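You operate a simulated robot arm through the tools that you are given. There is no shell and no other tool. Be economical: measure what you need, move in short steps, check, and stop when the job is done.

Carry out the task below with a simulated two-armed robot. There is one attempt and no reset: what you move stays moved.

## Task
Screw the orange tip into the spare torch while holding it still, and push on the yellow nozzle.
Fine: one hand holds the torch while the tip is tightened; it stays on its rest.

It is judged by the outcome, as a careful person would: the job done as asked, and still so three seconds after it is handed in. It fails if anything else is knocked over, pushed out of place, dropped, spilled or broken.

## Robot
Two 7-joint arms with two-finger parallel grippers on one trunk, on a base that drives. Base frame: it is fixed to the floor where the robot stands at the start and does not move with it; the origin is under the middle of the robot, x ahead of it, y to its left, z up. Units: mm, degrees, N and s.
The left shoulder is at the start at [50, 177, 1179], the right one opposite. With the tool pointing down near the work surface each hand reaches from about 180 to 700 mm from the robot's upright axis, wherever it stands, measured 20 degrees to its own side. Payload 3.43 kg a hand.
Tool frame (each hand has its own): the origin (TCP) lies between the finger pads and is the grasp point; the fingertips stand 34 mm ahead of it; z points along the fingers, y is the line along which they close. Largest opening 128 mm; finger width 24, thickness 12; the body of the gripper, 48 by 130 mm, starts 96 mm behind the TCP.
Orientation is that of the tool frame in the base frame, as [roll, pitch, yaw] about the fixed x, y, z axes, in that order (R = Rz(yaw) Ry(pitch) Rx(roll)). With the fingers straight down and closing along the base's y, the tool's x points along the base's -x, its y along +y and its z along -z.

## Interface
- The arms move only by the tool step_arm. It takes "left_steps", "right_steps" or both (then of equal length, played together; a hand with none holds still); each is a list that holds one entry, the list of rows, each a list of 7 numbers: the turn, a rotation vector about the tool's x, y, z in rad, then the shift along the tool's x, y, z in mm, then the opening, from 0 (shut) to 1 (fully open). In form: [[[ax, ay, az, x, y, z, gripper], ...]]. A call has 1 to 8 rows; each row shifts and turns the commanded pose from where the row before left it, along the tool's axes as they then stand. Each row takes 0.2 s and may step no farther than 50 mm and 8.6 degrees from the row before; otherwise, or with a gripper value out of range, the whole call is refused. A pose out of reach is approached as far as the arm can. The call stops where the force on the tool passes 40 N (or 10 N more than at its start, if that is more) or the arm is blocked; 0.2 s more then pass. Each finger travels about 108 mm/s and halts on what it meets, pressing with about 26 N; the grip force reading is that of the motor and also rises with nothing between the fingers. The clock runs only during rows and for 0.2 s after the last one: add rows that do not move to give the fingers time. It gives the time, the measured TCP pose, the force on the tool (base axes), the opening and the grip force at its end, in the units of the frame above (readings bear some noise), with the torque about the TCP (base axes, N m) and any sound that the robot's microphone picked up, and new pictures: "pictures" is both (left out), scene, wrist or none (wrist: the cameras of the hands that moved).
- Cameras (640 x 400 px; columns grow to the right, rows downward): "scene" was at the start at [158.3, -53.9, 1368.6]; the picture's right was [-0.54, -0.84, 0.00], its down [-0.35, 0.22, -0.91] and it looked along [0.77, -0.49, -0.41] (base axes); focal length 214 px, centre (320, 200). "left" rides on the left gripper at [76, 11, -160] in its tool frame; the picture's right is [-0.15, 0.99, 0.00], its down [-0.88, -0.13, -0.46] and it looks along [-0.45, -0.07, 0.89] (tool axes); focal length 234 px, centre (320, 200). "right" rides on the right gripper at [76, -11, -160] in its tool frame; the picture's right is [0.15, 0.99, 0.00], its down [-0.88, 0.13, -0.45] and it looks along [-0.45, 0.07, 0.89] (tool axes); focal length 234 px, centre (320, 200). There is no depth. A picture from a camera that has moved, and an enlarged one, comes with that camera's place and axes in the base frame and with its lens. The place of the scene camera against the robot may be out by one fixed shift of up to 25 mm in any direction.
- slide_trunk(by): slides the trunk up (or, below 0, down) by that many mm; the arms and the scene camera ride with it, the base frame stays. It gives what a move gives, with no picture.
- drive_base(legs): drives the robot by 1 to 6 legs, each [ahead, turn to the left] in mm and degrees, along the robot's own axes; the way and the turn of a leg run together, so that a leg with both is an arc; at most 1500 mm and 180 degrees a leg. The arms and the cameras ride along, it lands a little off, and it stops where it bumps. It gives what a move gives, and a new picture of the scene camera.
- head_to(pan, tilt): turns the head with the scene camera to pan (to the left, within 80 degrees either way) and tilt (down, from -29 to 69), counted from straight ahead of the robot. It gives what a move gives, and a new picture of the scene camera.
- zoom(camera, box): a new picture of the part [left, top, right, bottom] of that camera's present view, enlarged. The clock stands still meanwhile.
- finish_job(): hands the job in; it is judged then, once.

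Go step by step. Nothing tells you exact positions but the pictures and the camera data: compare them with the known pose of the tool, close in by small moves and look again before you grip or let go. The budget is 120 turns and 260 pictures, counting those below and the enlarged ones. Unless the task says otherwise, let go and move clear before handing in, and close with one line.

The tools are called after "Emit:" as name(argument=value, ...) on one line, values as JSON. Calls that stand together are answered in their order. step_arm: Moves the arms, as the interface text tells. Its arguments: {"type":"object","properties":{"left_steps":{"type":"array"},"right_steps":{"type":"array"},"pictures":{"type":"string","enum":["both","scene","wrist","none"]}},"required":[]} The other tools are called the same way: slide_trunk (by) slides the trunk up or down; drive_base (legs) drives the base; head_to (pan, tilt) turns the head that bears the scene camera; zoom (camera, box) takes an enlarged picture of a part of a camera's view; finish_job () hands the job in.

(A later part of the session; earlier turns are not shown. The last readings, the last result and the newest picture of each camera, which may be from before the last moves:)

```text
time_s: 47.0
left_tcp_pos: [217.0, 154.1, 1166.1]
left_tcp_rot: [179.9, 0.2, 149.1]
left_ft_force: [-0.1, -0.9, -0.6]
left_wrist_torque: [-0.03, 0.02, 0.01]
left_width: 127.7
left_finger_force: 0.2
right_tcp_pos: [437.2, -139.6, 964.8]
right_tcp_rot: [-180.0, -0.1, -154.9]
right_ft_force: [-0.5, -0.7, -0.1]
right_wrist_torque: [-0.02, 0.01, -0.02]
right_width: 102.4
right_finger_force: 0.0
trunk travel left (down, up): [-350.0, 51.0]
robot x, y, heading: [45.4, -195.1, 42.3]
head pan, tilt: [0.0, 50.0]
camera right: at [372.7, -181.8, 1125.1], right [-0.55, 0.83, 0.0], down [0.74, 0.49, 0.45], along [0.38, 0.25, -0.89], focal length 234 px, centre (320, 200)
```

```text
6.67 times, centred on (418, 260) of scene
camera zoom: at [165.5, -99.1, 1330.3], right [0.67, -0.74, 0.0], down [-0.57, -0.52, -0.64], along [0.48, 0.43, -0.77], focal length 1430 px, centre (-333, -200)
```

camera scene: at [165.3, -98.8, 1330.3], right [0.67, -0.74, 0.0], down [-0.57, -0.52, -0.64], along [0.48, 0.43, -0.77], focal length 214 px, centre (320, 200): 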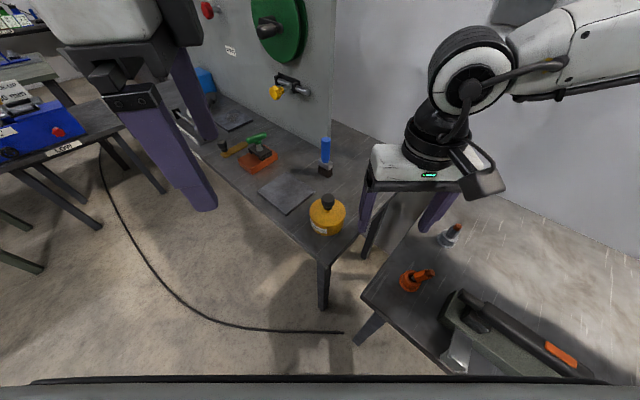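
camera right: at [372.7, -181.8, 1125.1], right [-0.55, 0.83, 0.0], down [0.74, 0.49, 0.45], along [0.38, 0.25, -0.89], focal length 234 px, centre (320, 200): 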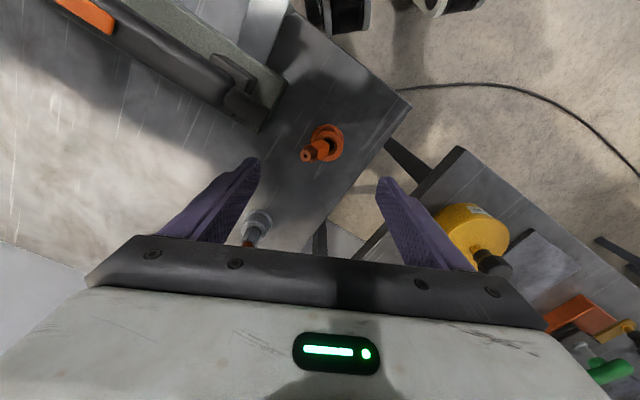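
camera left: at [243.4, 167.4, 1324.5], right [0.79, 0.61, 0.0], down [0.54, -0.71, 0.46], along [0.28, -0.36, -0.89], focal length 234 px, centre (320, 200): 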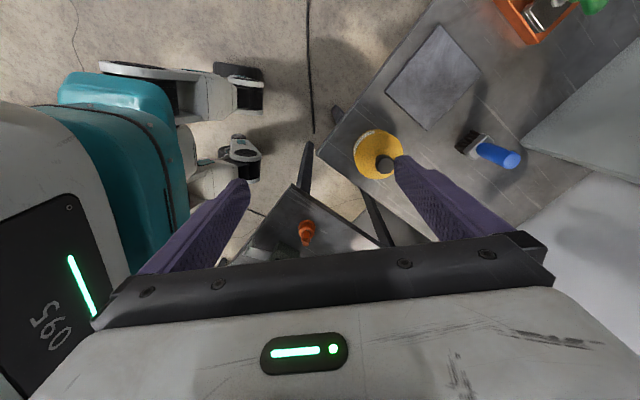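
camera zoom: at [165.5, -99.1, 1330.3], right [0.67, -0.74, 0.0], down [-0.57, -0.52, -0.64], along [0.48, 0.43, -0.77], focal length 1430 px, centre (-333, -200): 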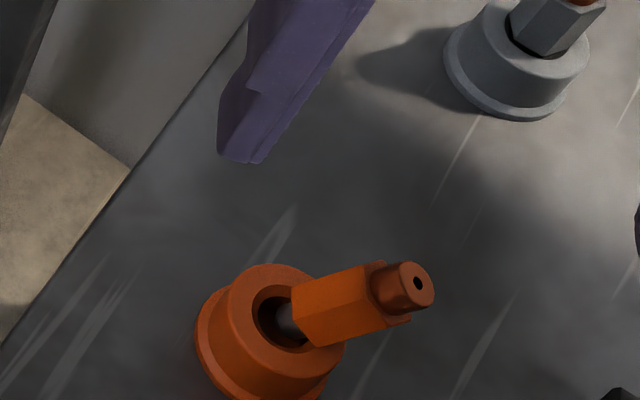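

The tip leans about 35° toward -y, pivoting in the cup at about (432,-128). Closing the fingers along that direction, centred on the cup, will stand it up; I'll lower halfway first and verify reach.

Emit:
step_arm(right_steps=[[[0, 0, -0.07, 0, 11.7, 0, 0.9], [0, 0, 0, 0, 0, 35, 0.9], [0, 0, 0, 0, 0, 35, 0.9], [0, 0, 0, 0, 0, 0, 0.9]]], pictures="none")

Emit:
zoom(camera="scene", box=[360, 210, 488, 290])

Emit:
zoom(camera="right", box=[200, 60, 440, 210])

```text
time_s: 48.0
left_tcp_pos: [217.2, 154.9, 1165.4]
left_tcp_rot: [-180.0, 0.1, 149.0]
left_ft_force: [0.4, 0.3, -0.1]
left_wrist_torque: [-0.04, -0.02, -0.02]
left_width: 127.9
left_finger_force: 0.1
right_tcp_pos: [433.5, -129.8, 895.3]
right_tcp_rot: [-179.9, -0.1, -150.8]
right_ft_force: [0.7, -0.4, -0.2]
right_wrist_torque: [-0.02, 0.0, 0.03]
right_width: 115.2
right_finger_force: 0.0
trunk travel left (down, up): [-350.0, 51.0]
robot x, y, heading: [44.7, -197.4, 42.2]
head pan, tilt: [0.0, 50.0]
```

```text
5.00 times, centred on (424, 250) of scene
camera zoom: at [165.6, -99.4, 1330.3], right [0.67, -0.74, 0.0], down [-0.57, -0.52, -0.64], along [0.48, 0.43, -0.77], focal length 1072 px, centre (-200, -50)
```

zoom: 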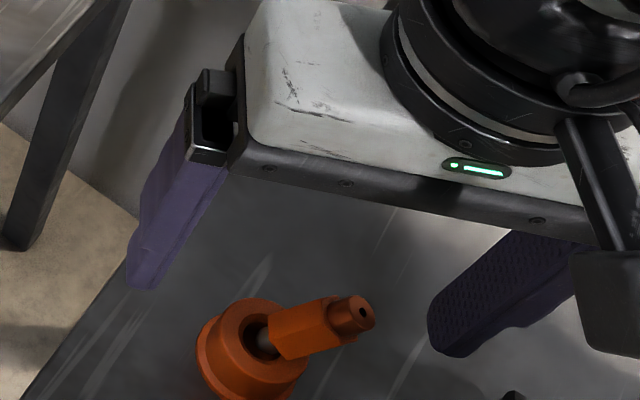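

```text
2.67 times, centred on (320, 135) of right
camera zoom: at [372.6, -176.0, 1054.7], right [-0.61, 0.79, 0.0], down [0.71, 0.54, 0.46], along [0.36, 0.28, -0.89], focal length 624 px, centre (320, 373)
```

zoom: 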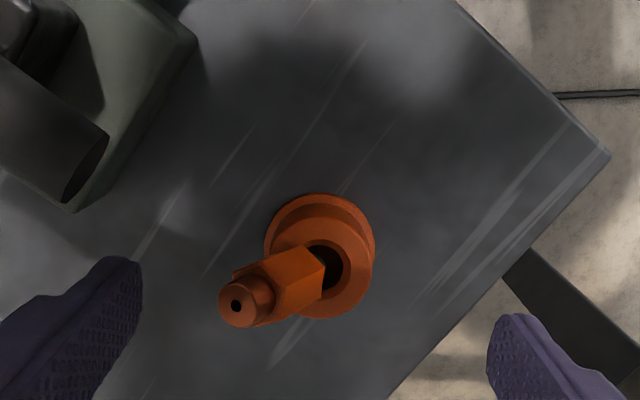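

Aligned and within reach. Now I lower the last 37 mm and close gradually, which should stand the tip up between the pads.

Emit:
step_arm(right_steps=[[[0, 0, 0, 0, 0, 18, 0.9], [0, 0, 0, 0, 0, 18, 0.9], [0, 0, 0, 0, 0, 0, 0.75], [0, 0, 0, 0, 0, 0, 0.6], [0, 0, 0, 0, 0, 0, 0.5], [0, 0, 0, 0, 0, 0, 0.4], [0, 0, 0, 0, 0, 0, 0.3], [0, 0, 0, 0, 0, 0, 0.22]]], pictures="none")

Emit:
zoom(camera="scene", box=[360, 210, 488, 290])

Emit:
zoom(camera="right", box=[200, 60, 440, 210])

```text
time_s: 49.8
left_tcp_pos: [216.6, 155.2, 1165.9]
left_tcp_rot: [179.9, 0.1, 149.0]
left_ft_force: [-0.1, 0.0, -0.8]
left_wrist_torque: [0.01, 0.0, -0.07]
left_width: 128.2
left_finger_force: 0.1
right_tcp_pos: [435.5, -129.7, 860.1]
right_tcp_rot: [-179.9, -0.1, -150.8]
right_ft_force: [3.7, -6.0, 3.1]
right_wrist_torque: [-0.68, -0.21, 0.22]
right_width: 38.5
right_finger_force: 45.1
trunk travel left (down, up): [-350.0, 51.0]
robot x, y, heading: [46.5, -195.4, 42.1]
head pan, tilt: [0.0, 50.0]
```

```text
5.00 times, centred on (424, 250) of scene
camera zoom: at [165.9, -99.7, 1330.3], right [0.67, -0.74, 0.0], down [-0.57, -0.52, -0.64], along [0.48, 0.43, -0.77], focal length 1072 px, centre (-200, -50)
```

zoom: 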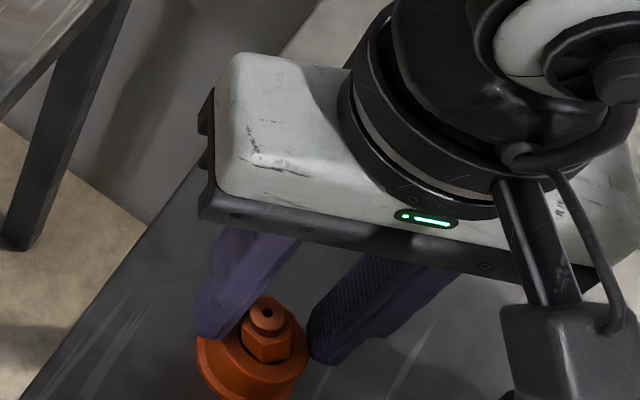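

```text
2.67 times, centred on (320, 135) of right
camera zoom: at [372.8, -176.2, 1020.0], right [-0.61, 0.79, 0.0], down [0.7, 0.54, 0.45], along [0.36, 0.28, -0.89], focal length 624 px, centre (320, 373)
```

zoom: 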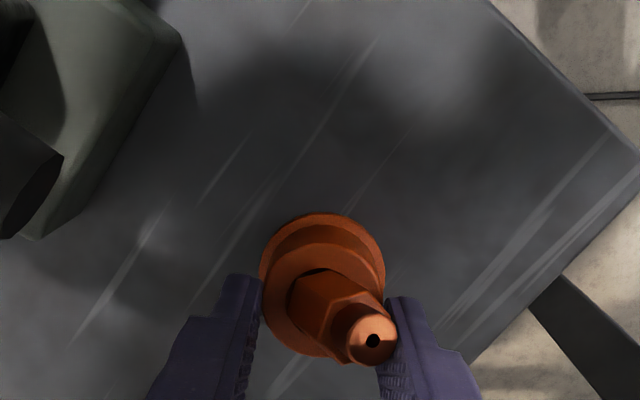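

The fingertips met the cup rim, so the rim is higher than I judged, but the tip is standing up now. I'll open, rise 12 mm and close on the hex alone.

Emit:
step_arm(right_steps=[[[0, 0, 0, 0, 0, 0, 0.4], [0, 0, 0, 0, 0, -12, 0.4], [0, 0, 0, 0, 0, 0, 0.3], [0, 0, 0, 0, 0, 0, 0.2], [0, 0, 0, 0, 0, 0, 0.1], [0, 0, 0, 0, 0, 0, 0.08], [0, 0, 0, 0, 0, 0, 0.08]]], pictures="none")

Emit:
zoom(camera="scene", box=[360, 210, 488, 290])

Emit:
zoom(camera="right", box=[240, 110, 400, 210])

```text
time_s: 51.4
left_tcp_pos: [216.2, 155.3, 1165.2]
left_tcp_rot: [179.9, 0.0, 149.1]
left_ft_force: [-0.3, -0.6, -0.2]
left_wrist_torque: [0.01, 0.01, -0.01]
left_width: 128.0
left_finger_force: 0.1
right_tcp_pos: [432.8, -128.3, 872.4]
right_tcp_rot: [-180.0, -0.2, -150.9]
right_ft_force: [0.2, 0.9, -0.5]
right_wrist_torque: [0.01, -0.01, 0.02]
right_width: 19.0
right_finger_force: 26.6
trunk travel left (down, up): [-350.0, 51.0]
robot x, y, heading: [44.0, -194.1, 42.2]
head pan, tilt: [0.0, 50.0]
```

```text
5.00 times, centred on (424, 250) of scene
camera zoom: at [165.7, -99.2, 1330.3], right [0.67, -0.74, 0.0], down [-0.57, -0.52, -0.64], along [0.48, 0.43, -0.77], focal length 1072 px, centre (-200, -50)
```

zoom: 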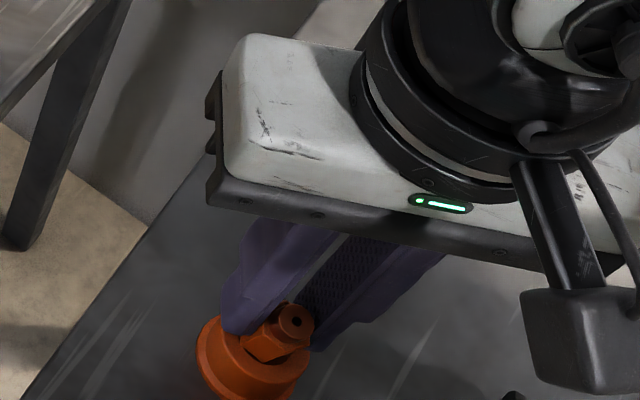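

```text
4.00 times, centred on (320, 160) of right
camera zoom: at [371.9, -175.5, 1031.8], right [-0.61, 0.79, 0.0], down [0.71, 0.54, 0.45], along [0.36, 0.28, -0.89], focal length 937 px, centre (320, 360)
```

zoom: 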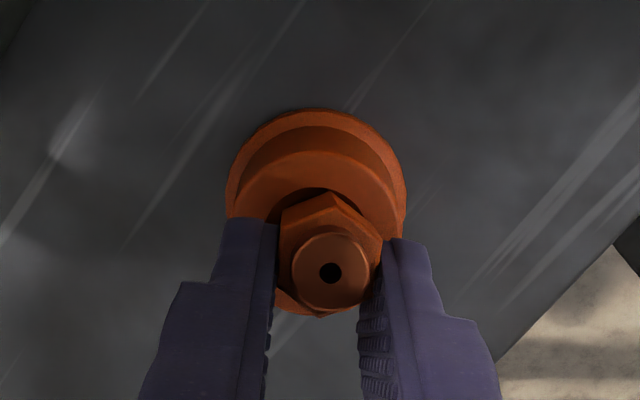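

The hex is gripped on its flats, but it leans about 13° toward the robot within the pads. I'll tilt the hand about the cup to set the tip upright, then inspect.

Emit:
step_arm(right_steps=[[[0, 0.07, 0, -4, 0, 0, 0.08], [0, 0.07, 0, -4, 0, 0, 0.08], [0, 0.07, 0, -4, 0, 0, 0.08], [0, 0, 0, 0, 0, 0, 0.08]]], pictures="none")

Emit:
zoom(camera="scene", box=[360, 210, 488, 290])

Emit:
zoom(camera="right", box=[240, 110, 400, 210])

```text
time_s: 52.4
left_tcp_pos: [215.4, 154.1, 1165.3]
left_tcp_rot: [179.9, 0.1, 149.0]
left_ft_force: [-0.6, -0.1, -0.1]
left_wrist_torque: [0.01, 0.01, 0.01]
left_width: 128.1
left_finger_force: 0.0
right_tcp_pos: [444.7, -123.0, 870.8]
right_tcp_rot: [180.0, -12.3, -150.8]
right_ft_force: [-0.4, -2.6, -0.9]
right_wrist_torque: [-0.08, 0.02, 0.02]
right_width: 19.1
right_finger_force: 25.8
trunk travel left (down, up): [-350.0, 51.0]
robot x, y, heading: [43.2, -195.6, 42.2]
head pan, tilt: [0.0, 50.0]
```

```text
5.00 times, centred on (424, 250) of scene
camera zoom: at [165.7, -99.4, 1330.3], right [0.67, -0.74, 0.0], down [-0.57, -0.52, -0.64], along [0.48, 0.43, -0.77], focal length 1072 px, centre (-200, -50)
```

zoom: 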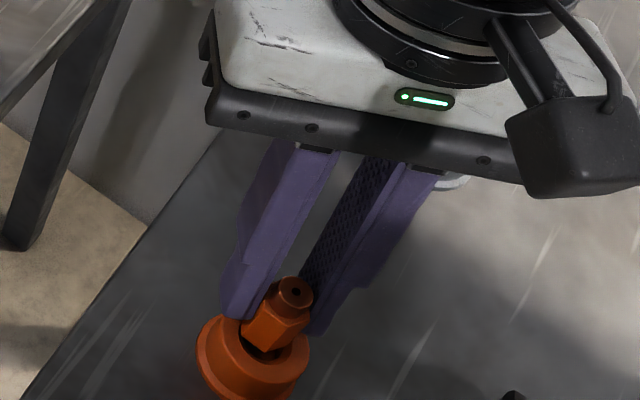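

```text
4.00 times, centred on (320, 160) of right
camera zoom: at [413.3, -152.5, 1042.6], right [-0.61, 0.79, 0.03], down [0.77, 0.58, 0.26], along [0.19, 0.18, -0.97], focal length 937 px, centre (320, 360)
```

zoom: 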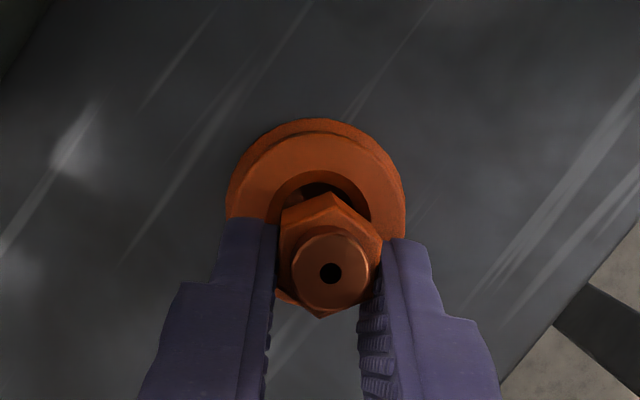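

The tip axis now computes as vertical over the cup. I'll press it lightly down to seat it, release, level the hand, and re-grip.

Emit:
step_arm(right_steps=[[[0, 0, 0, -0.5, 0, 2, 0.08], [0, 0, 0, -0.4, 0, 2, 0.08], [0, 0, 0, 0, 0, 0, 0.2], [0, 0, 0, 0, 0, 0, 0.3]]], pictures="none")

Emit:
zoom(camera="scene", box=[360, 210, 488, 290])

Emit:
zoom(camera="right", box=[240, 110, 400, 210])

```text
time_s: 53.4
left_tcp_pos: [215.9, 154.6, 1165.7]
left_tcp_rot: [179.8, 0.0, 149.0]
left_ft_force: [0.7, -0.7, -0.1]
left_wrist_torque: [-0.02, 0.0, -0.01]
left_width: 128.3
left_finger_force: 0.1
right_tcp_pos: [444.1, -121.0, 866.5]
right_tcp_rot: [179.9, -12.0, -150.8]
right_ft_force: [0.1, -0.4, 0.0]
right_wrist_torque: [0.03, -0.01, -0.03]
right_width: 38.6
right_finger_force: 0.0
trunk travel left (down, up): [-350.0, 51.0]
robot x, y, heading: [46.6, -196.8, 42.2]
head pan, tilt: [0.0, 50.0]
```

```text
5.00 times, centred on (424, 250) of scene
camera zoom: at [165.8, -99.1, 1330.2], right [0.67, -0.74, 0.0], down [-0.57, -0.52, -0.64], along [0.48, 0.43, -0.77], focal length 1072 px, centre (-200, -50)
```

zoom: 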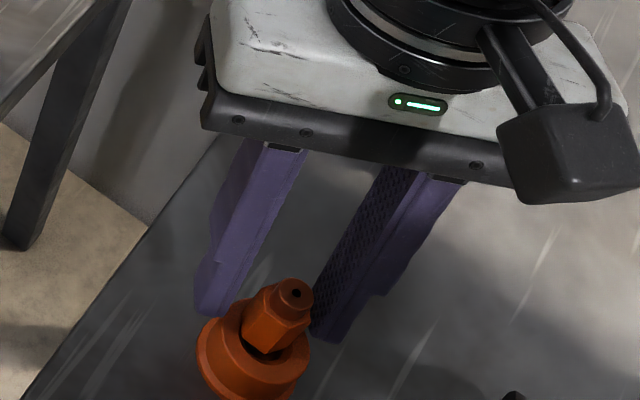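

```text
4.00 times, centred on (320, 160) of right
camera zoom: at [413.0, -151.7, 1038.9], right [-0.61, 0.79, 0.03], down [0.77, 0.58, 0.26], along [0.19, 0.18, -0.96], focal length 937 px, centre (320, 360)
```

zoom: 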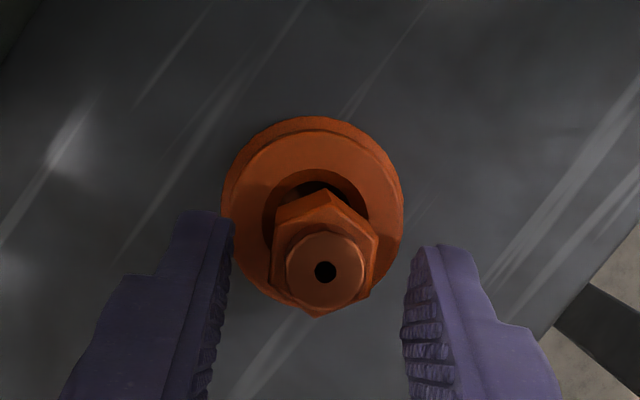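

It stands upright and seated. Now I level the hand and re-grip.

Emit:
step_arm(right_steps=[[[0, -0.07, 0, 4, 0, -1.5, 0.3], [0, -0.07, 0, 4, 0, -1.5, 0.3], [0, -0.07, 0, 4, 0, -1, 0.3], [0, 0, 0, 0, 0, 0, 0.2], [0, 0, 0, 0, 0, 0, 0.12], [0, 0, 0, 0, 0, 0, 0.08], [0, 0, 0, 0, 0, 0, 0.08]]], pictures="none")

Emit:
zoom(camera="right", box=[240, 110, 400, 210])

```text
time_s: 55.0
left_tcp_pos: [217.3, 154.6, 1165.4]
left_tcp_rot: [179.7, 0.1, 149.1]
left_ft_force: [0.1, -0.5, -0.1]
left_wrist_torque: [0.01, -0.01, -0.01]
left_width: 128.0
left_finger_force: 0.0
right_tcp_pos: [434.0, -129.6, 872.9]
right_tcp_rot: [180.0, 0.0, -150.7]
right_ft_force: [0.5, -1.1, -0.6]
right_wrist_torque: [-0.05, -0.05, 0.02]
right_width: 18.8
right_finger_force: 26.1
trunk travel left (down, up): [-350.0, 51.0]
robot x, y, heading: [46.2, -192.1, 42.4]
head pan, tilt: [0.0, 50.0]
```

```text
4.00 times, centred on (320, 160) of right
camera zoom: at [372.5, -175.2, 1033.0], right [-0.61, 0.79, 0.0], down [0.71, 0.54, 0.45], along [0.36, 0.28, -0.89], focal length 937 px, centre (320, 360)
```

zoom: 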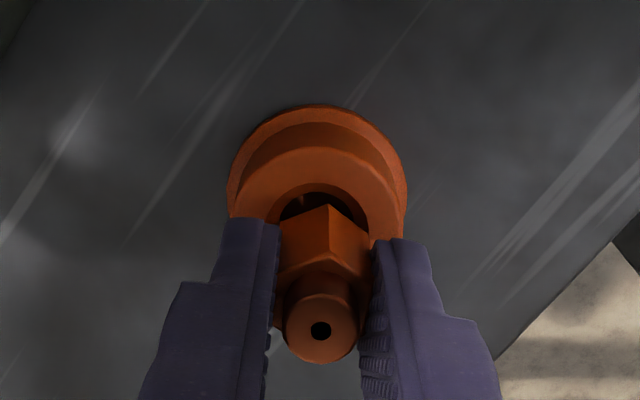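

Good upright grip. Lifting slowly, then checking the cup stays behind.

Emit:
step_arm(right_steps=[[[0, 0, 0, 0, 0, -15, 0.08], [0, 0, 0, 0, 0, -15, 0.08], [0, 0, 0, 0, 0, -30, 0.08], [0, 0, 0, 0, 0, -40, 0.08], [0, 0, 0, 0, 0, -45, 0.08], [0, 0, 0, 0, 0, -45, 0.08], [0, 0, 0, 0, 0, -20, 0.08]]], pictures="wrist")

Emit:
zoom(camera="right", box=[240, 110, 400, 210])

Emit:
zoom(camera="scene", box=[360, 140, 552, 260])

```text
time_s: 56.6
left_tcp_pos: [217.1, 155.8, 1165.7]
left_tcp_rot: [179.9, 0.0, 148.9]
left_ft_force: [-0.9, 0.6, -0.1]
left_wrist_torque: [0.02, 0.0, 0.0]
left_width: 128.1
left_finger_force: 0.2
right_tcp_pos: [433.2, -127.8, 1081.3]
right_tcp_rot: [-180.0, -0.1, -150.7]
right_ft_force: [1.7, -0.5, -0.9]
right_wrist_torque: [0.01, -0.01, -0.02]
right_width: 19.1
right_finger_force: 26.6
trunk travel left (down, up): [-350.0, 51.0]
robot x, y, heading: [48.7, -192.0, 42.4]
head pan, tilt: [0.0, 50.0]
camera right: at [372.4, -175.7, 1241.8], right [-0.61, 0.79, 0.0], down [0.71, 0.54, 0.45], along [0.36, 0.28, -0.89], focal length 234 px, centre (320, 200)
```

right: 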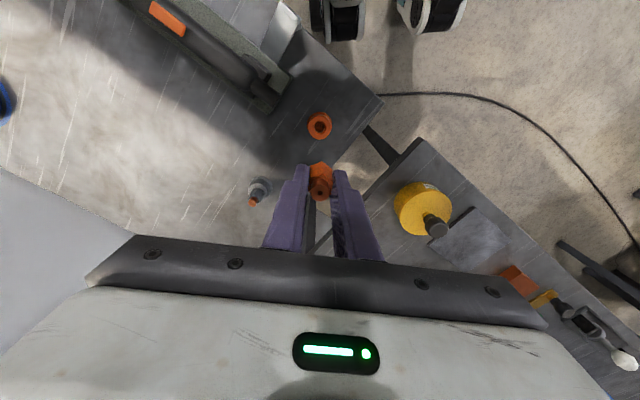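

```text
4.00 times, centred on (320, 160) of right
camera zoom: at [372.4, -175.7, 1241.8], right [-0.61, 0.79, 0.0], down [0.71, 0.54, 0.45], along [0.36, 0.28, -0.89], focal length 937 px, centre (320, 360)
```

zoom: 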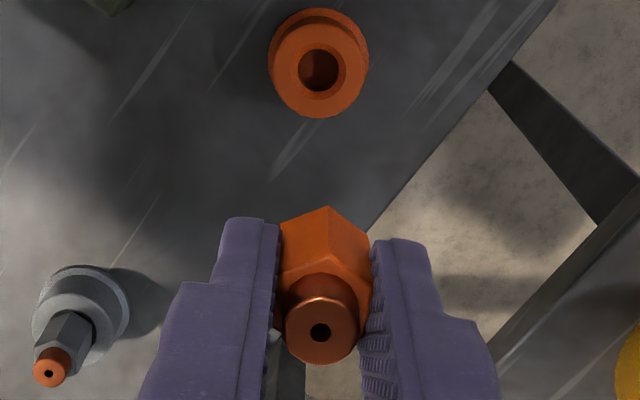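

```text
3.33 times, centred on (456, 200) of scene
camera zoom: at [165.7, -99.2, 1330.2], right [0.67, -0.74, 0.0], down [-0.57, -0.52, -0.64], along [0.48, 0.43, -0.77], focal length 715 px, centre (-133, 200)
```

zoom: 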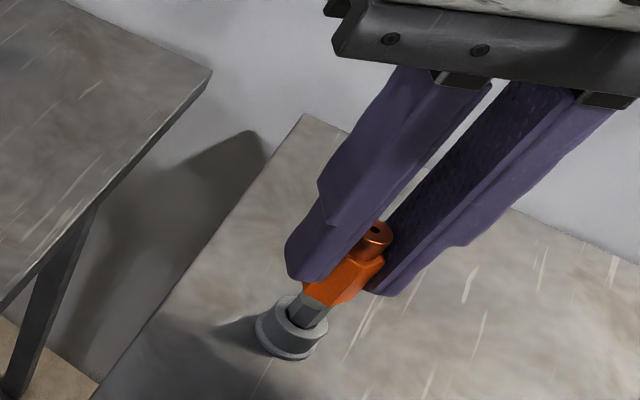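

The tip is lifted and its cup stayed put. Now I turn the robot right to about -18° to work at the torch.

Emit:
drive_base(legs=[[0, -60.4]])

Emit:
zoom(camera="left", box=[0, 0, 640, 400])

```text
time_s: 59.6
left_tcp_pos: [433.1, -170.2, 1164.5]
left_tcp_rot: [179.9, 0.1, 88.5]
left_ft_force: [-0.7, -0.2, -0.4]
left_wrist_torque: [-0.02, 0.06, -0.01]
left_width: 128.0
left_finger_force: 0.1
right_tcp_pos: [293.4, -499.0, 1082.1]
right_tcp_rot: [180.0, -0.2, 148.7]
right_ft_force: [0.3, 0.3, -0.6]
right_wrist_torque: [0.04, 0.01, -0.01]
right_width: 19.0
right_finger_force: 25.7
trunk travel left (down, up): [-350.0, 51.0]
robot x, y, heading: [47.1, -189.3, -18.4]
head pan, tilt: [0.0, 50.0]
camera scene: at [196.6, -244.3, 1330.3], right [-0.31, -0.95, 0.0], down [-0.73, 0.24, -0.64], along [0.61, -0.2, -0.77], focal length 214 px, centre (320, 200)
```

scene: 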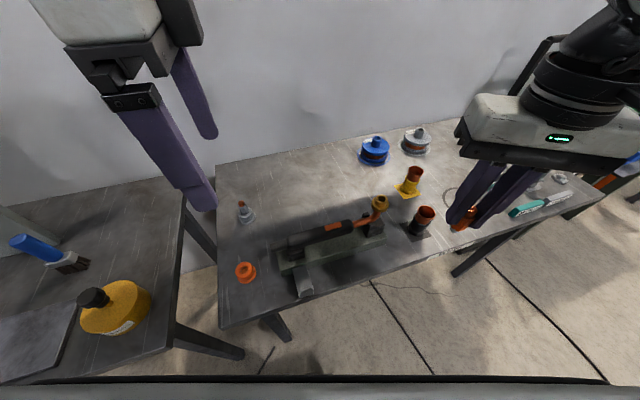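

```text
1.00 times, centred on (320, 200) of left (not enlarged: the box is as wide or as high as the picture)
camera zoom: at [444.7, -94.6, 1324.9], right [0.99, -0.17, 0.0], down [-0.15, -0.88, 0.46], along [-0.08, -0.45, -0.89], focal length 234 px, centre (320, 200)
```

zoom: 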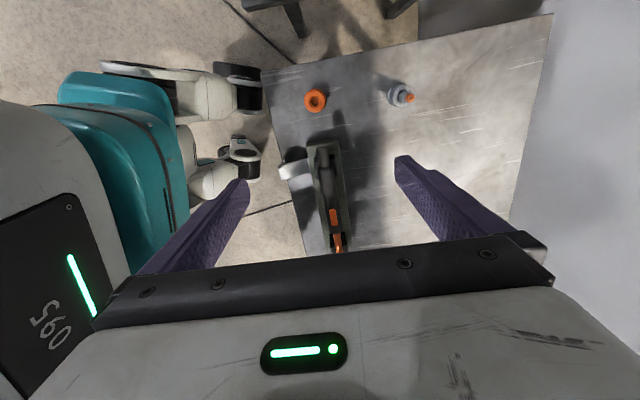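

Left hand's turn is now right for the handle. I'll bring it over the handle and partly down, then look.

Emit:
step_arm(left_steps=[[[0, 0, 0, -44, -2, 0, 0.7], [0, 0, 0, -44, -2, 0, 0.7], [0, 0, 0, -40, -1, 20, 0.7], [0, 0, 0, 0, 0, 45, 0.7], [0, 0, 0, 0, 0, 45, 0.7], [0, 0, 0, 0, 0, 45, 0.7]]], pictures="both")

Emit:
zoom(camera="left", box=[220, 80, 420, 205])

```text
time_s: 61.0
left_tcp_pos: [425.2, -297.4, 1010.4]
left_tcp_rot: [179.9, 0.2, 88.5]
left_ft_force: [0.5, 0.5, -0.1]
left_wrist_torque: [-0.02, 0.0, 0.04]
left_width: 89.7
left_finger_force: 0.1
right_tcp_pos: [294.2, -498.9, 1081.5]
right_tcp_rot: [-180.0, 0.0, 148.6]
right_ft_force: [0.0, -0.4, -1.0]
right_wrist_torque: [0.01, -0.05, -0.01]
right_width: 19.1
right_finger_force: 26.0
trunk travel left (down, up): [-350.0, 51.0]
robot x, y, heading: [46.6, -192.4, -18.2]
head pan, tilt: [0.0, 50.0]
camera scene: at [196.9, -243.9, 1330.3], right [-0.31, -0.95, 0.0], down [-0.73, 0.24, -0.64], along [0.61, -0.2, -0.77], focal length 214 px, centre (320, 200)
camera left: at [436.0, -221.9, 1170.1], right [0.99, -0.17, 0.0], down [-0.15, -0.88, 0.46], along [-0.08, -0.45, -0.89], focal length 234 px, centre (320, 200)
```

scene: 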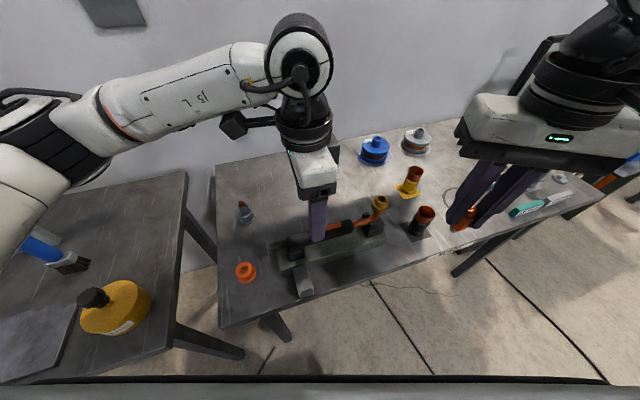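
left: 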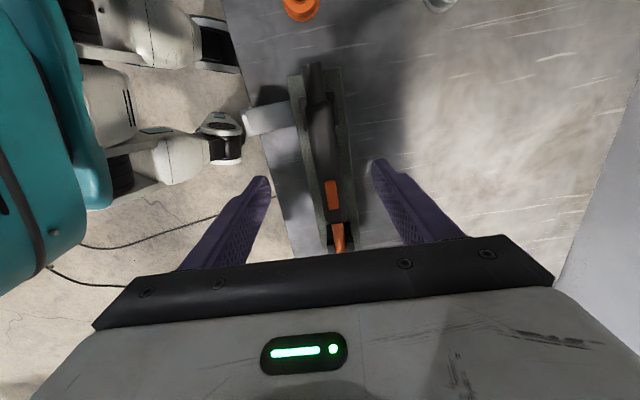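

```text
3.20 times, centred on (320, 142) of left
camera zoom: at [436.0, -221.9, 1170.1], right [0.99, -0.17, 0.0], down [-0.15, -0.88, 0.46], along [-0.08, -0.45, -0.89], focal length 749 px, centre (320, 384)
```

zoom: 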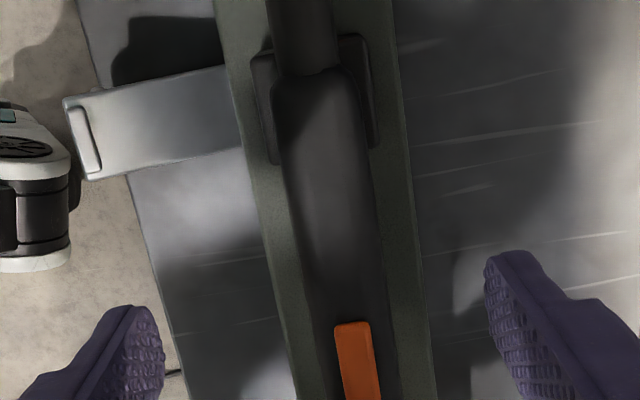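

Handle axis is at x≈429, parallel to y. I'll shift 4 mm, descend to z≈893 and close gently on the handle at y≈-297.

Emit:
step_arm(left_steps=[[[0, 0, 0, 0, 4, 40, 0.6], [0, 0, 0, 0, 0, 40, 0.5], [0, 0, 0, 0, 0, 37, 0.5], [0, 0, 0, 0, 0, 0, 0.4], [0, 0, 0, 0, 0, 0, 0.35]]], pictures="none")

Emit:
zoom(camera="left", box=[220, 80, 420, 205])

Emit:
zoom(camera="scene", box=[260, 170, 420, 270])

```text
time_s: 62.2
left_tcp_pos: [428.1, -300.1, 892.2]
left_tcp_rot: [180.0, 0.2, 88.5]
left_ft_force: [0.3, -0.1, 0.5]
left_wrist_torque: [-0.01, -0.01, 0.04]
left_width: 44.7
left_finger_force: 0.1
right_tcp_pos: [293.8, -499.0, 1081.3]
right_tcp_rot: [-180.0, -0.1, 148.7]
right_ft_force: [1.0, -0.2, 0.0]
right_wrist_torque: [-0.03, -0.02, -0.01]
right_width: 18.7
right_finger_force: 25.8
trunk travel left (down, up): [-350.0, 51.0]
robot x, y, heading: [45.9, -195.3, -18.2]
head pan, tilt: [0.0, 50.0]
```

```text
3.20 times, centred on (320, 142) of left
camera zoom: at [440.9, -224.5, 1052.5], right [0.99, -0.17, 0.0], down [-0.15, -0.88, 0.46], along [-0.08, -0.45, -0.89], focal length 749 px, centre (320, 384)
```

zoom: 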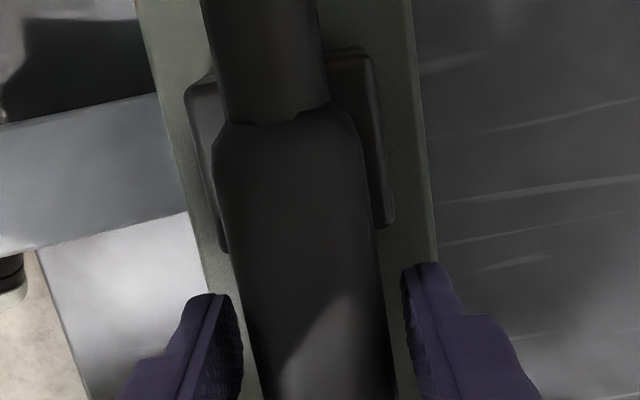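

```text
4.00 times, centred on (340, 220) of scene
camera zoom: at [196.7, -244.1, 1330.3], right [-0.31, -0.95, 0.0], down [-0.73, 0.24, -0.64], along [0.61, -0.2, -0.77], focal length 858 px, centre (240, 120)
```

zoom: 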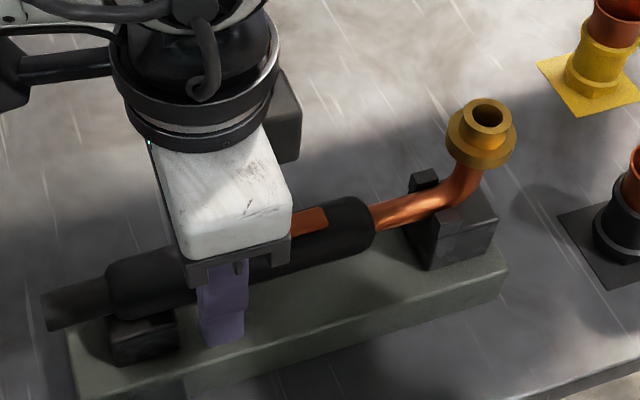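

Well centred, straddling the handle. Closing the left hand now.

Emit:
step_arm(left_steps=[[[0, 0, 0, 0, 0, 0, 0.3], [0, 0, 0, 0, 0, 0, 0.25], [0, 0, 0, 0, 0, 0, 0.2], [0, 0, 0, 0, 0, 0, 0.15], [0, 0, 0, 0, 0, 0, 0.15]]], pictures="none")

Emit:
zoom(camera="scene", box=[260, 170, 420, 270])

Emit:
zoom(camera="right", box=[0, 0, 640, 400])

```text
time_s: 63.4
left_tcp_pos: [429.8, -300.8, 894.1]
left_tcp_rot: [179.8, 0.2, 88.5]
left_ft_force: [2.3, -0.2, 1.2]
left_wrist_torque: [0.19, 0.09, 0.69]
left_width: 32.3
left_finger_force: 26.5
right_tcp_pos: [293.4, -499.1, 1082.9]
right_tcp_rot: [-180.0, 0.0, 148.7]
right_ft_force: [0.3, 0.1, -0.3]
right_wrist_torque: [-0.01, 0.01, 0.02]
right_width: 19.0
right_finger_force: 26.0
trunk travel left (down, up): [-350.0, 51.0]
robot x, y, heading: [43.5, -192.4, -18.1]
head pan, tilt: [0.0, 50.0]
```

```text
4.00 times, centred on (340, 220) of scene
camera zoom: at [196.9, -244.2, 1330.3], right [-0.31, -0.95, 0.0], down [-0.73, 0.24, -0.64], along [0.61, -0.2, -0.77], focal length 858 px, centre (240, 120)
```

zoom: 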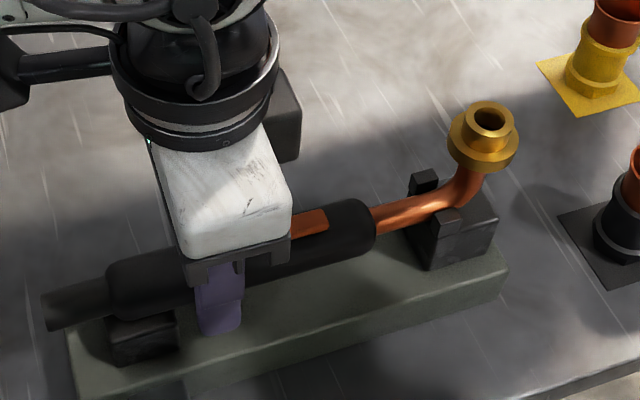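

```text
1.00 times, centred on (320, 200) of right (not enlarged: the box is as wide or as high as the picture)
camera zoom: at [222.8, -469.9, 1241.3], right [0.39, 0.92, 0.0], down [0.82, -0.35, 0.45], along [0.42, -0.18, -0.89], focal length 234 px, centre (320, 200)
```

zoom: 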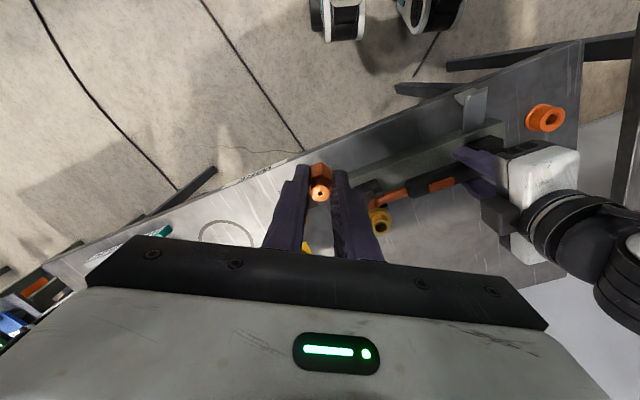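

Torch is held (32 mm, steady). Now the right hand carries the tip over the socket for a close look.

Emit:
step_arm(right_steps=[[[0, 0, 0, -30, 34, 0, 0.08], [0, 0, 0, -30, 34, 0, 0.08], [0, 0, 0, -30, 34, 0, 0.08], [0, 0, 0, 0, 0, 0, 0.08]]], pictures="none")

Emit:
zoom(camera="right", box=[220, 80, 420, 205])

Emit:
zoom(camera="scene", box=[310, 130, 470, 230])

```text
time_s: 64.4
left_tcp_pos: [431.1, -299.8, 892.7]
left_tcp_rot: [179.9, 0.1, 88.5]
left_ft_force: [4.6, 0.2, 3.9]
left_wrist_torque: [0.36, 0.11, 0.7]
left_width: 31.9
left_finger_force: 25.5
right_tcp_pos: [425.3, -459.3, 1082.6]
right_tcp_rot: [-180.0, -0.1, 148.3]
right_ft_force: [-0.2, -0.2, 0.0]
right_wrist_torque: [0.0, -0.02, -0.01]
right_width: 18.8
right_finger_force: 26.2
trunk travel left (down, up): [-350.0, 51.0]
robot x, y, heading: [45.3, -190.9, -18.1]
head pan, tilt: [0.0, 50.0]
```

```text
3.20 times, centred on (320, 142) of right
camera zoom: at [353.8, -430.4, 1242.5], right [0.39, 0.92, 0.0], down [0.82, -0.35, 0.46], along [0.42, -0.18, -0.89], focal length 749 px, centre (320, 384)
```

zoom: 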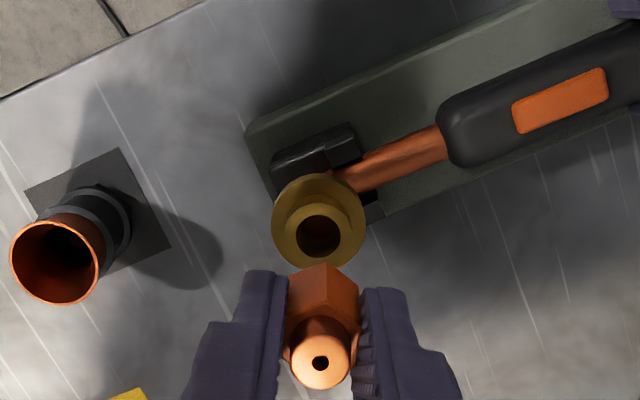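

```text
4.00 times, centred on (390, 180) of scene
camera zoom: at [196.9, -244.2, 1330.3], right [-0.31, -0.95, 0.0], down [-0.73, 0.24, -0.64], along [0.61, -0.2, -0.77], focal length 858 px, centre (40, 280)
```

zoom: 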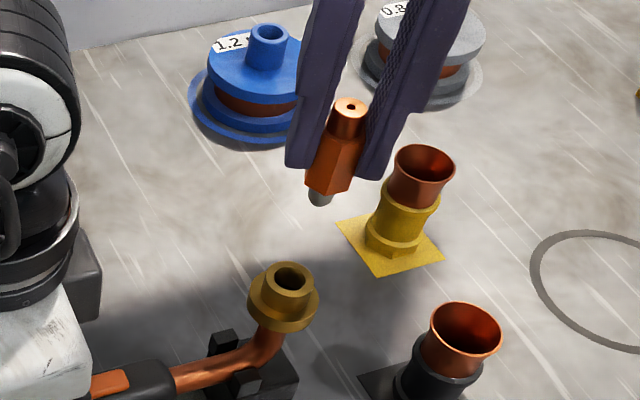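

The tip looks upright in the hand, and its axis is within 2–3 mm of the socket. I'll lower to just above the socket and compare again.

Emit:
step_arm(right_steps=[[[0, 0, 0, 0, 0, 20, 0.08], [0, 0, 0, 0, 0, 13, 0.08], [0, 0, 0, 0, 0, 0, 0.08]]], pictures="none")

Emit:
zoom(camera="right", box=[260, 110, 380, 185])

Emit:
zoom(camera="scene", box=[340, 150, 436, 210])

```text
time_s: 65.2
left_tcp_pos: [430.0, -300.5, 893.0]
left_tcp_rot: [179.9, 0.3, 88.6]
left_ft_force: [6.6, -0.8, 3.3]
left_wrist_torque: [0.32, 0.07, 0.73]
left_width: 31.9
left_finger_force: 25.8
right_tcp_pos: [426.2, -459.1, 1048.7]
right_tcp_rot: [-180.0, -0.1, 148.7]
right_ft_force: [-0.3, 0.0, -0.6]
right_wrist_torque: [-0.01, 0.03, -0.02]
right_width: 19.0
right_finger_force: 26.2
trunk travel left (down, up): [-350.0, 51.0]
robot x, y, heading: [43.4, -194.7, -18.2]
head pan, tilt: [0.0, 50.0]
```

```text
5.33 times, centred on (320, 148) of right
camera zoom: at [354.6, -430.3, 1208.3], right [0.39, 0.92, 0.0], down [0.82, -0.35, 0.45], along [0.42, -0.18, -0.89], focal length 1249 px, centre (320, 480)
```

zoom: 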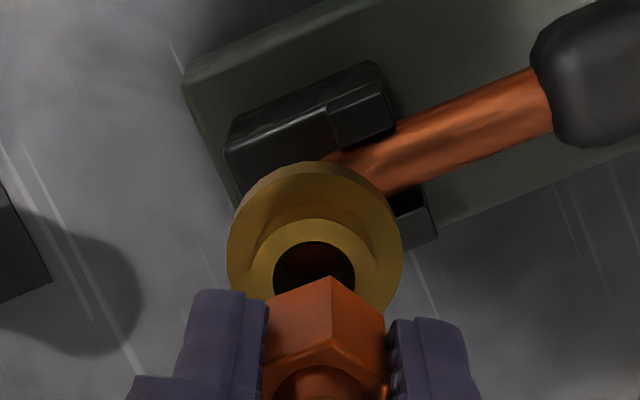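

```text
6.67 times, centred on (388, 180) of scene
camera zoom: at [197.1, -244.2, 1330.2], right [-0.31, -0.95, 0.0], down [-0.73, 0.24, -0.64], along [0.61, -0.2, -0.77], focal length 1430 px, centre (-133, 333)
```

zoom: 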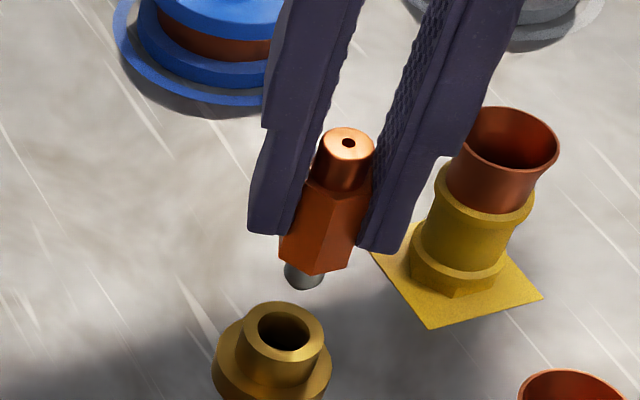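

Tip shank and socket line up within about 1 mm by both views. I'll lower gently into the socket, watching force.

Emit:
step_arm(right_steps=[[[0, 0, 0, 0, 0, 4, 0.08], [0, 0, 0, 0, 0, 4, 0.08], [0, 0, 0, 0, 0, 4, 0.08], [0, 0, 0, 0, 0, 2, 0.08]]], pictures="none")

Emit:
zoom(camera="scene", box=[340, 150, 436, 210])

Emit:
zoom(camera="right", box=[260, 110, 380, 185])

```text
time_s: 66.2
left_tcp_pos: [430.8, -300.0, 893.5]
left_tcp_rot: [179.8, 0.2, 88.5]
left_ft_force: [7.3, -0.1, 4.8]
left_wrist_torque: [0.19, 0.1, 0.71]
left_width: 32.1
left_finger_force: 26.4
right_tcp_pos: [424.6, -458.4, 1034.7]
right_tcp_rot: [-180.0, -0.1, 148.7]
right_ft_force: [0.2, -0.6, -1.7]
right_wrist_torque: [0.01, -0.01, -0.03]
right_width: 18.9
right_finger_force: 26.3
trunk travel left (down, up): [-350.0, 51.0]
robot x, y, heading: [45.6, -195.2, -18.2]
head pan, tilt: [0.0, 50.0]
```

```text
6.67 times, centred on (388, 180) of scene
camera zoom: at [197.2, -244.1, 1330.2], right [-0.31, -0.95, 0.0], down [-0.73, 0.24, -0.64], along [0.61, -0.2, -0.77], focal length 1430 px, centre (-133, 333)
```

zoom: 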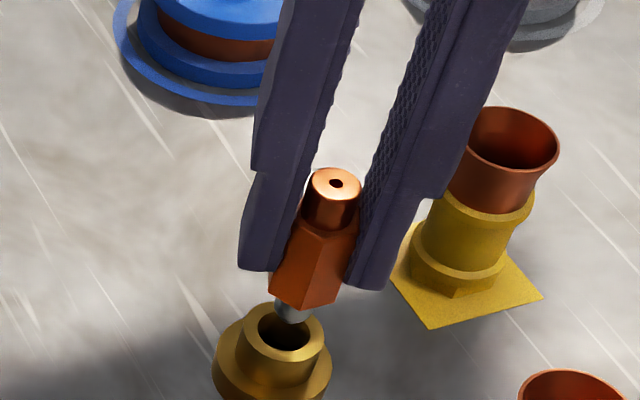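

```text
5.33 times, centred on (320, 148) of right
camera zoom: at [353.3, -429.6, 1194.2], right [0.39, 0.92, 0.0], down [0.82, -0.35, 0.45], along [0.42, -0.18, -0.89], focal length 1249 px, centre (320, 480)
```

zoom: 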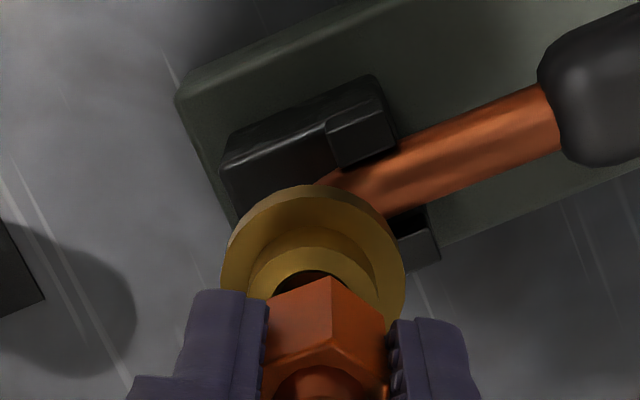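

Aligned, with about 5 mm left before the shank enters. Continuing down in small steps.

Emit:
step_arm(right_steps=[[[0, 0, 0, 0, -0.8, 3, 0.08], [0, 0, 0, 0, 0, 3, 0.08], [0, 0, 0, 0, 0, 3, 0.08]]], pictures="none")

Emit:
zoom(camera="scene", box=[340, 150, 436, 210])

```text
time_s: 67.0
left_tcp_pos: [429.4, -299.9, 893.5]
left_tcp_rot: [179.9, 0.2, 88.6]
left_ft_force: [7.5, -0.9, 4.8]
left_wrist_torque: [0.06, 0.06, 0.7]
left_width: 32.0
left_finger_force: 25.9
right_tcp_pos: [424.7, -459.3, 1025.7]
right_tcp_rot: [180.0, -0.1, 148.8]
right_ft_force: [0.2, -0.4, -0.3]
right_wrist_torque: [-0.04, 0.01, 0.0]
right_width: 18.8
right_finger_force: 26.0
trunk travel left (down, up): [-350.0, 51.0]
robot x, y, heading: [46.0, -192.4, -18.2]
head pan, tilt: [0.0, 50.0]
```

```text
6.67 times, centred on (388, 180) of scene
camera zoom: at [197.2, -244.1, 1330.2], right [-0.31, -0.95, 0.0], down [-0.73, 0.24, -0.64], along [0.61, -0.2, -0.77], focal length 1430 px, centre (-133, 333)
```

zoom: 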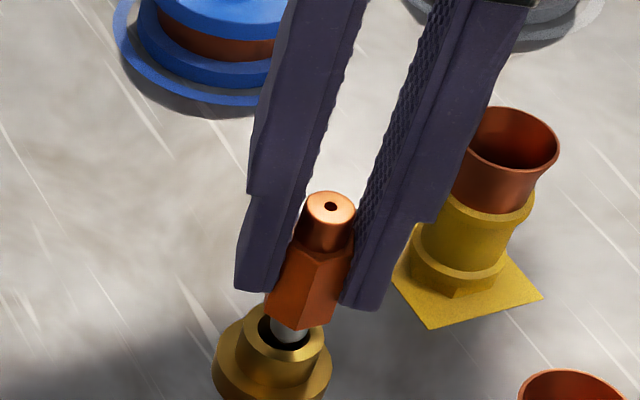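

Emit:
step_arm(right_steps=[[[0, 0, 0, 0, 0, 2, 0.08], [0, 0, 0, 0, 0, 2, 0.08], [0, 0, 0, 0, 0, 2, 0.08]]], pictures="none")

Emit:
zoom(camera="scene", box=[350, 165, 414, 205])

Emit:
zoom(camera="right", box=[260, 110, 380, 185])

```text
time_s: 67.8
left_tcp_pos: [430.2, -300.6, 894.1]
left_tcp_rot: [179.9, 0.2, 88.6]
left_ft_force: [8.5, -0.4, 5.7]
left_wrist_torque: [-0.02, 0.06, 0.71]
left_width: 32.1
left_finger_force: 25.8
right_tcp_pos: [424.4, -459.1, 1019.4]
right_tcp_rot: [180.0, 0.0, 148.7]
right_ft_force: [-0.6, 0.2, -0.7]
right_wrist_torque: [-0.02, 0.02, 0.0]
right_width: 18.8
right_finger_force: 26.0
trunk travel left (down, up): [-350.0, 51.0]
robot x, y, heading: [45.0, -195.6, -18.0]
head pan, tilt: [0.0, 50.0]
```

```text
10.00 times, centred on (382, 185) of scene
camera zoom: at [197.2, -244.1, 1330.2], right [-0.31, -0.95, 0.0], down [-0.73, 0.24, -0.64], along [0.61, -0.2, -0.77], focal length 2145 px, centre (-300, 350)
```

zoom: 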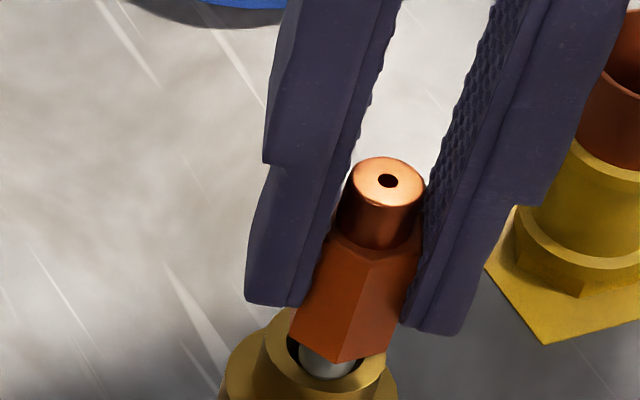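

```text
5.33 times, centred on (320, 148) of right
camera zoom: at [352.9, -430.1, 1179.2], right [0.39, 0.92, 0.0], down [0.82, -0.35, 0.45], along [0.42, -0.18, -0.89], focal length 1249 px, centre (320, 480)
```

zoom: 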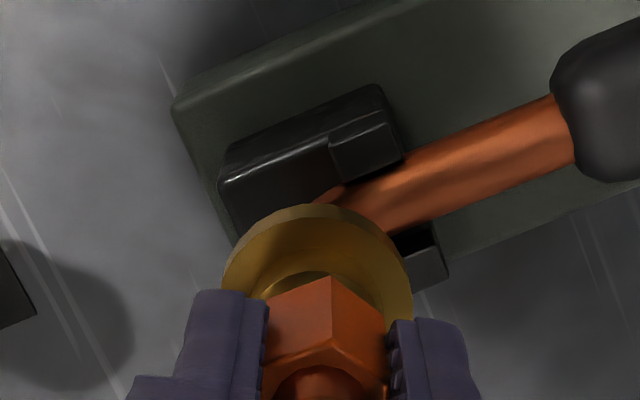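

The shank is in the opening and centred. Continuing down until it meets the thread.

Emit:
step_arm(right_steps=[[[0, 0, 0, 0, 0, 2, 0.08], [0, 0, 0, 0, 0, 2, 0.08], [0, 0, 0, 0, 0, 1.5, 0.08], [0, 0, 0, 0, 0, 0, 0.08]]], pictures="none")

Emit:
zoom(camera="scene", box=[350, 170, 414, 210])

```text
time_s: 68.8
left_tcp_pos: [429.4, -300.3, 893.7]
left_tcp_rot: [179.8, 0.2, 88.5]
left_ft_force: [6.1, -0.3, 4.8]
left_wrist_torque: [0.07, -0.54, 0.68]
left_width: 31.9
left_finger_force: 26.8
right_tcp_pos: [425.8, -461.2, 1015.2]
right_tcp_rot: [179.9, 0.0, 148.6]
right_ft_force: [8.9, -4.5, 12.7]
right_wrist_torque: [-0.22, -0.4, -0.01]
right_width: 18.9
right_finger_force: 26.2
trunk travel left (down, up): [-350.0, 51.0]
robot x, y, heading: [47.2, -193.3, -18.1]
head pan, tilt: [0.0, 50.0]
```

```text
10.00 times, centred on (382, 190) of scene
camera zoom: at [197.2, -244.1, 1330.3], right [-0.31, -0.95, 0.0], down [-0.73, 0.24, -0.64], along [0.61, -0.2, -0.77], focal length 2145 px, centre (-300, 300)
```

zoom: 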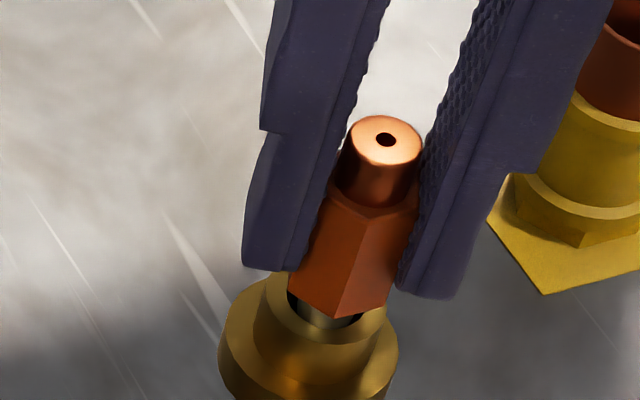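

Contact at 13 N with a slight sideways push, so I'll ease 1 mm toward that side and start turning clockwise about the tip's own axis with light downward feed.

Emit:
step_arm(right_steps=[[[0, 0, 0, -0.8, 0, 0, 0.06], [0, 0, 0.14, -0.14, 0.55, 0.2, 0.06], [0, 0, 0.14, -0.14, 0.55, 0.2, 0.06], [0, 0, 0.14, -0.14, 0.55, 0.2, 0.06], [0, 0, 0.14, -0.14, 0.55, 0.2, 0.06]]], pictures="none")

Emit:
zoom(camera="scene", box=[350, 170, 414, 210])

```text
time_s: 70.0
left_tcp_pos: [429.7, -300.3, 894.6]
left_tcp_rot: [179.9, 0.1, 88.5]
left_ft_force: [5.9, 3.9, 6.4]
left_wrist_torque: [-0.54, -0.26, 0.53]
left_width: 32.1
left_finger_force: 25.6
right_tcp_pos: [425.9, -458.0, 1012.6]
right_tcp_rot: [-179.9, 0.0, 116.3]
right_ft_force: [5.8, -10.7, 6.7]
right_wrist_torque: [-0.5, -0.25, 0.01]
right_width: 19.1
right_finger_force: 25.9
trunk travel left (down, up): [-350.0, 51.0]
robot x, y, heading: [47.3, -192.4, -18.4]
head pan, tilt: [0.0, 50.0]
```

```text
10.00 times, centred on (382, 190) of scene
camera zoom: at [196.8, -244.3, 1330.2], right [-0.31, -0.95, 0.0], down [-0.73, 0.24, -0.64], along [0.61, -0.2, -0.77], focal length 2145 px, centre (-300, 300)
```

zoom: 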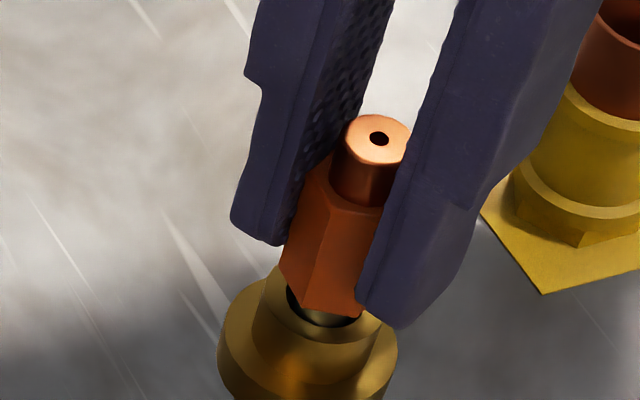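

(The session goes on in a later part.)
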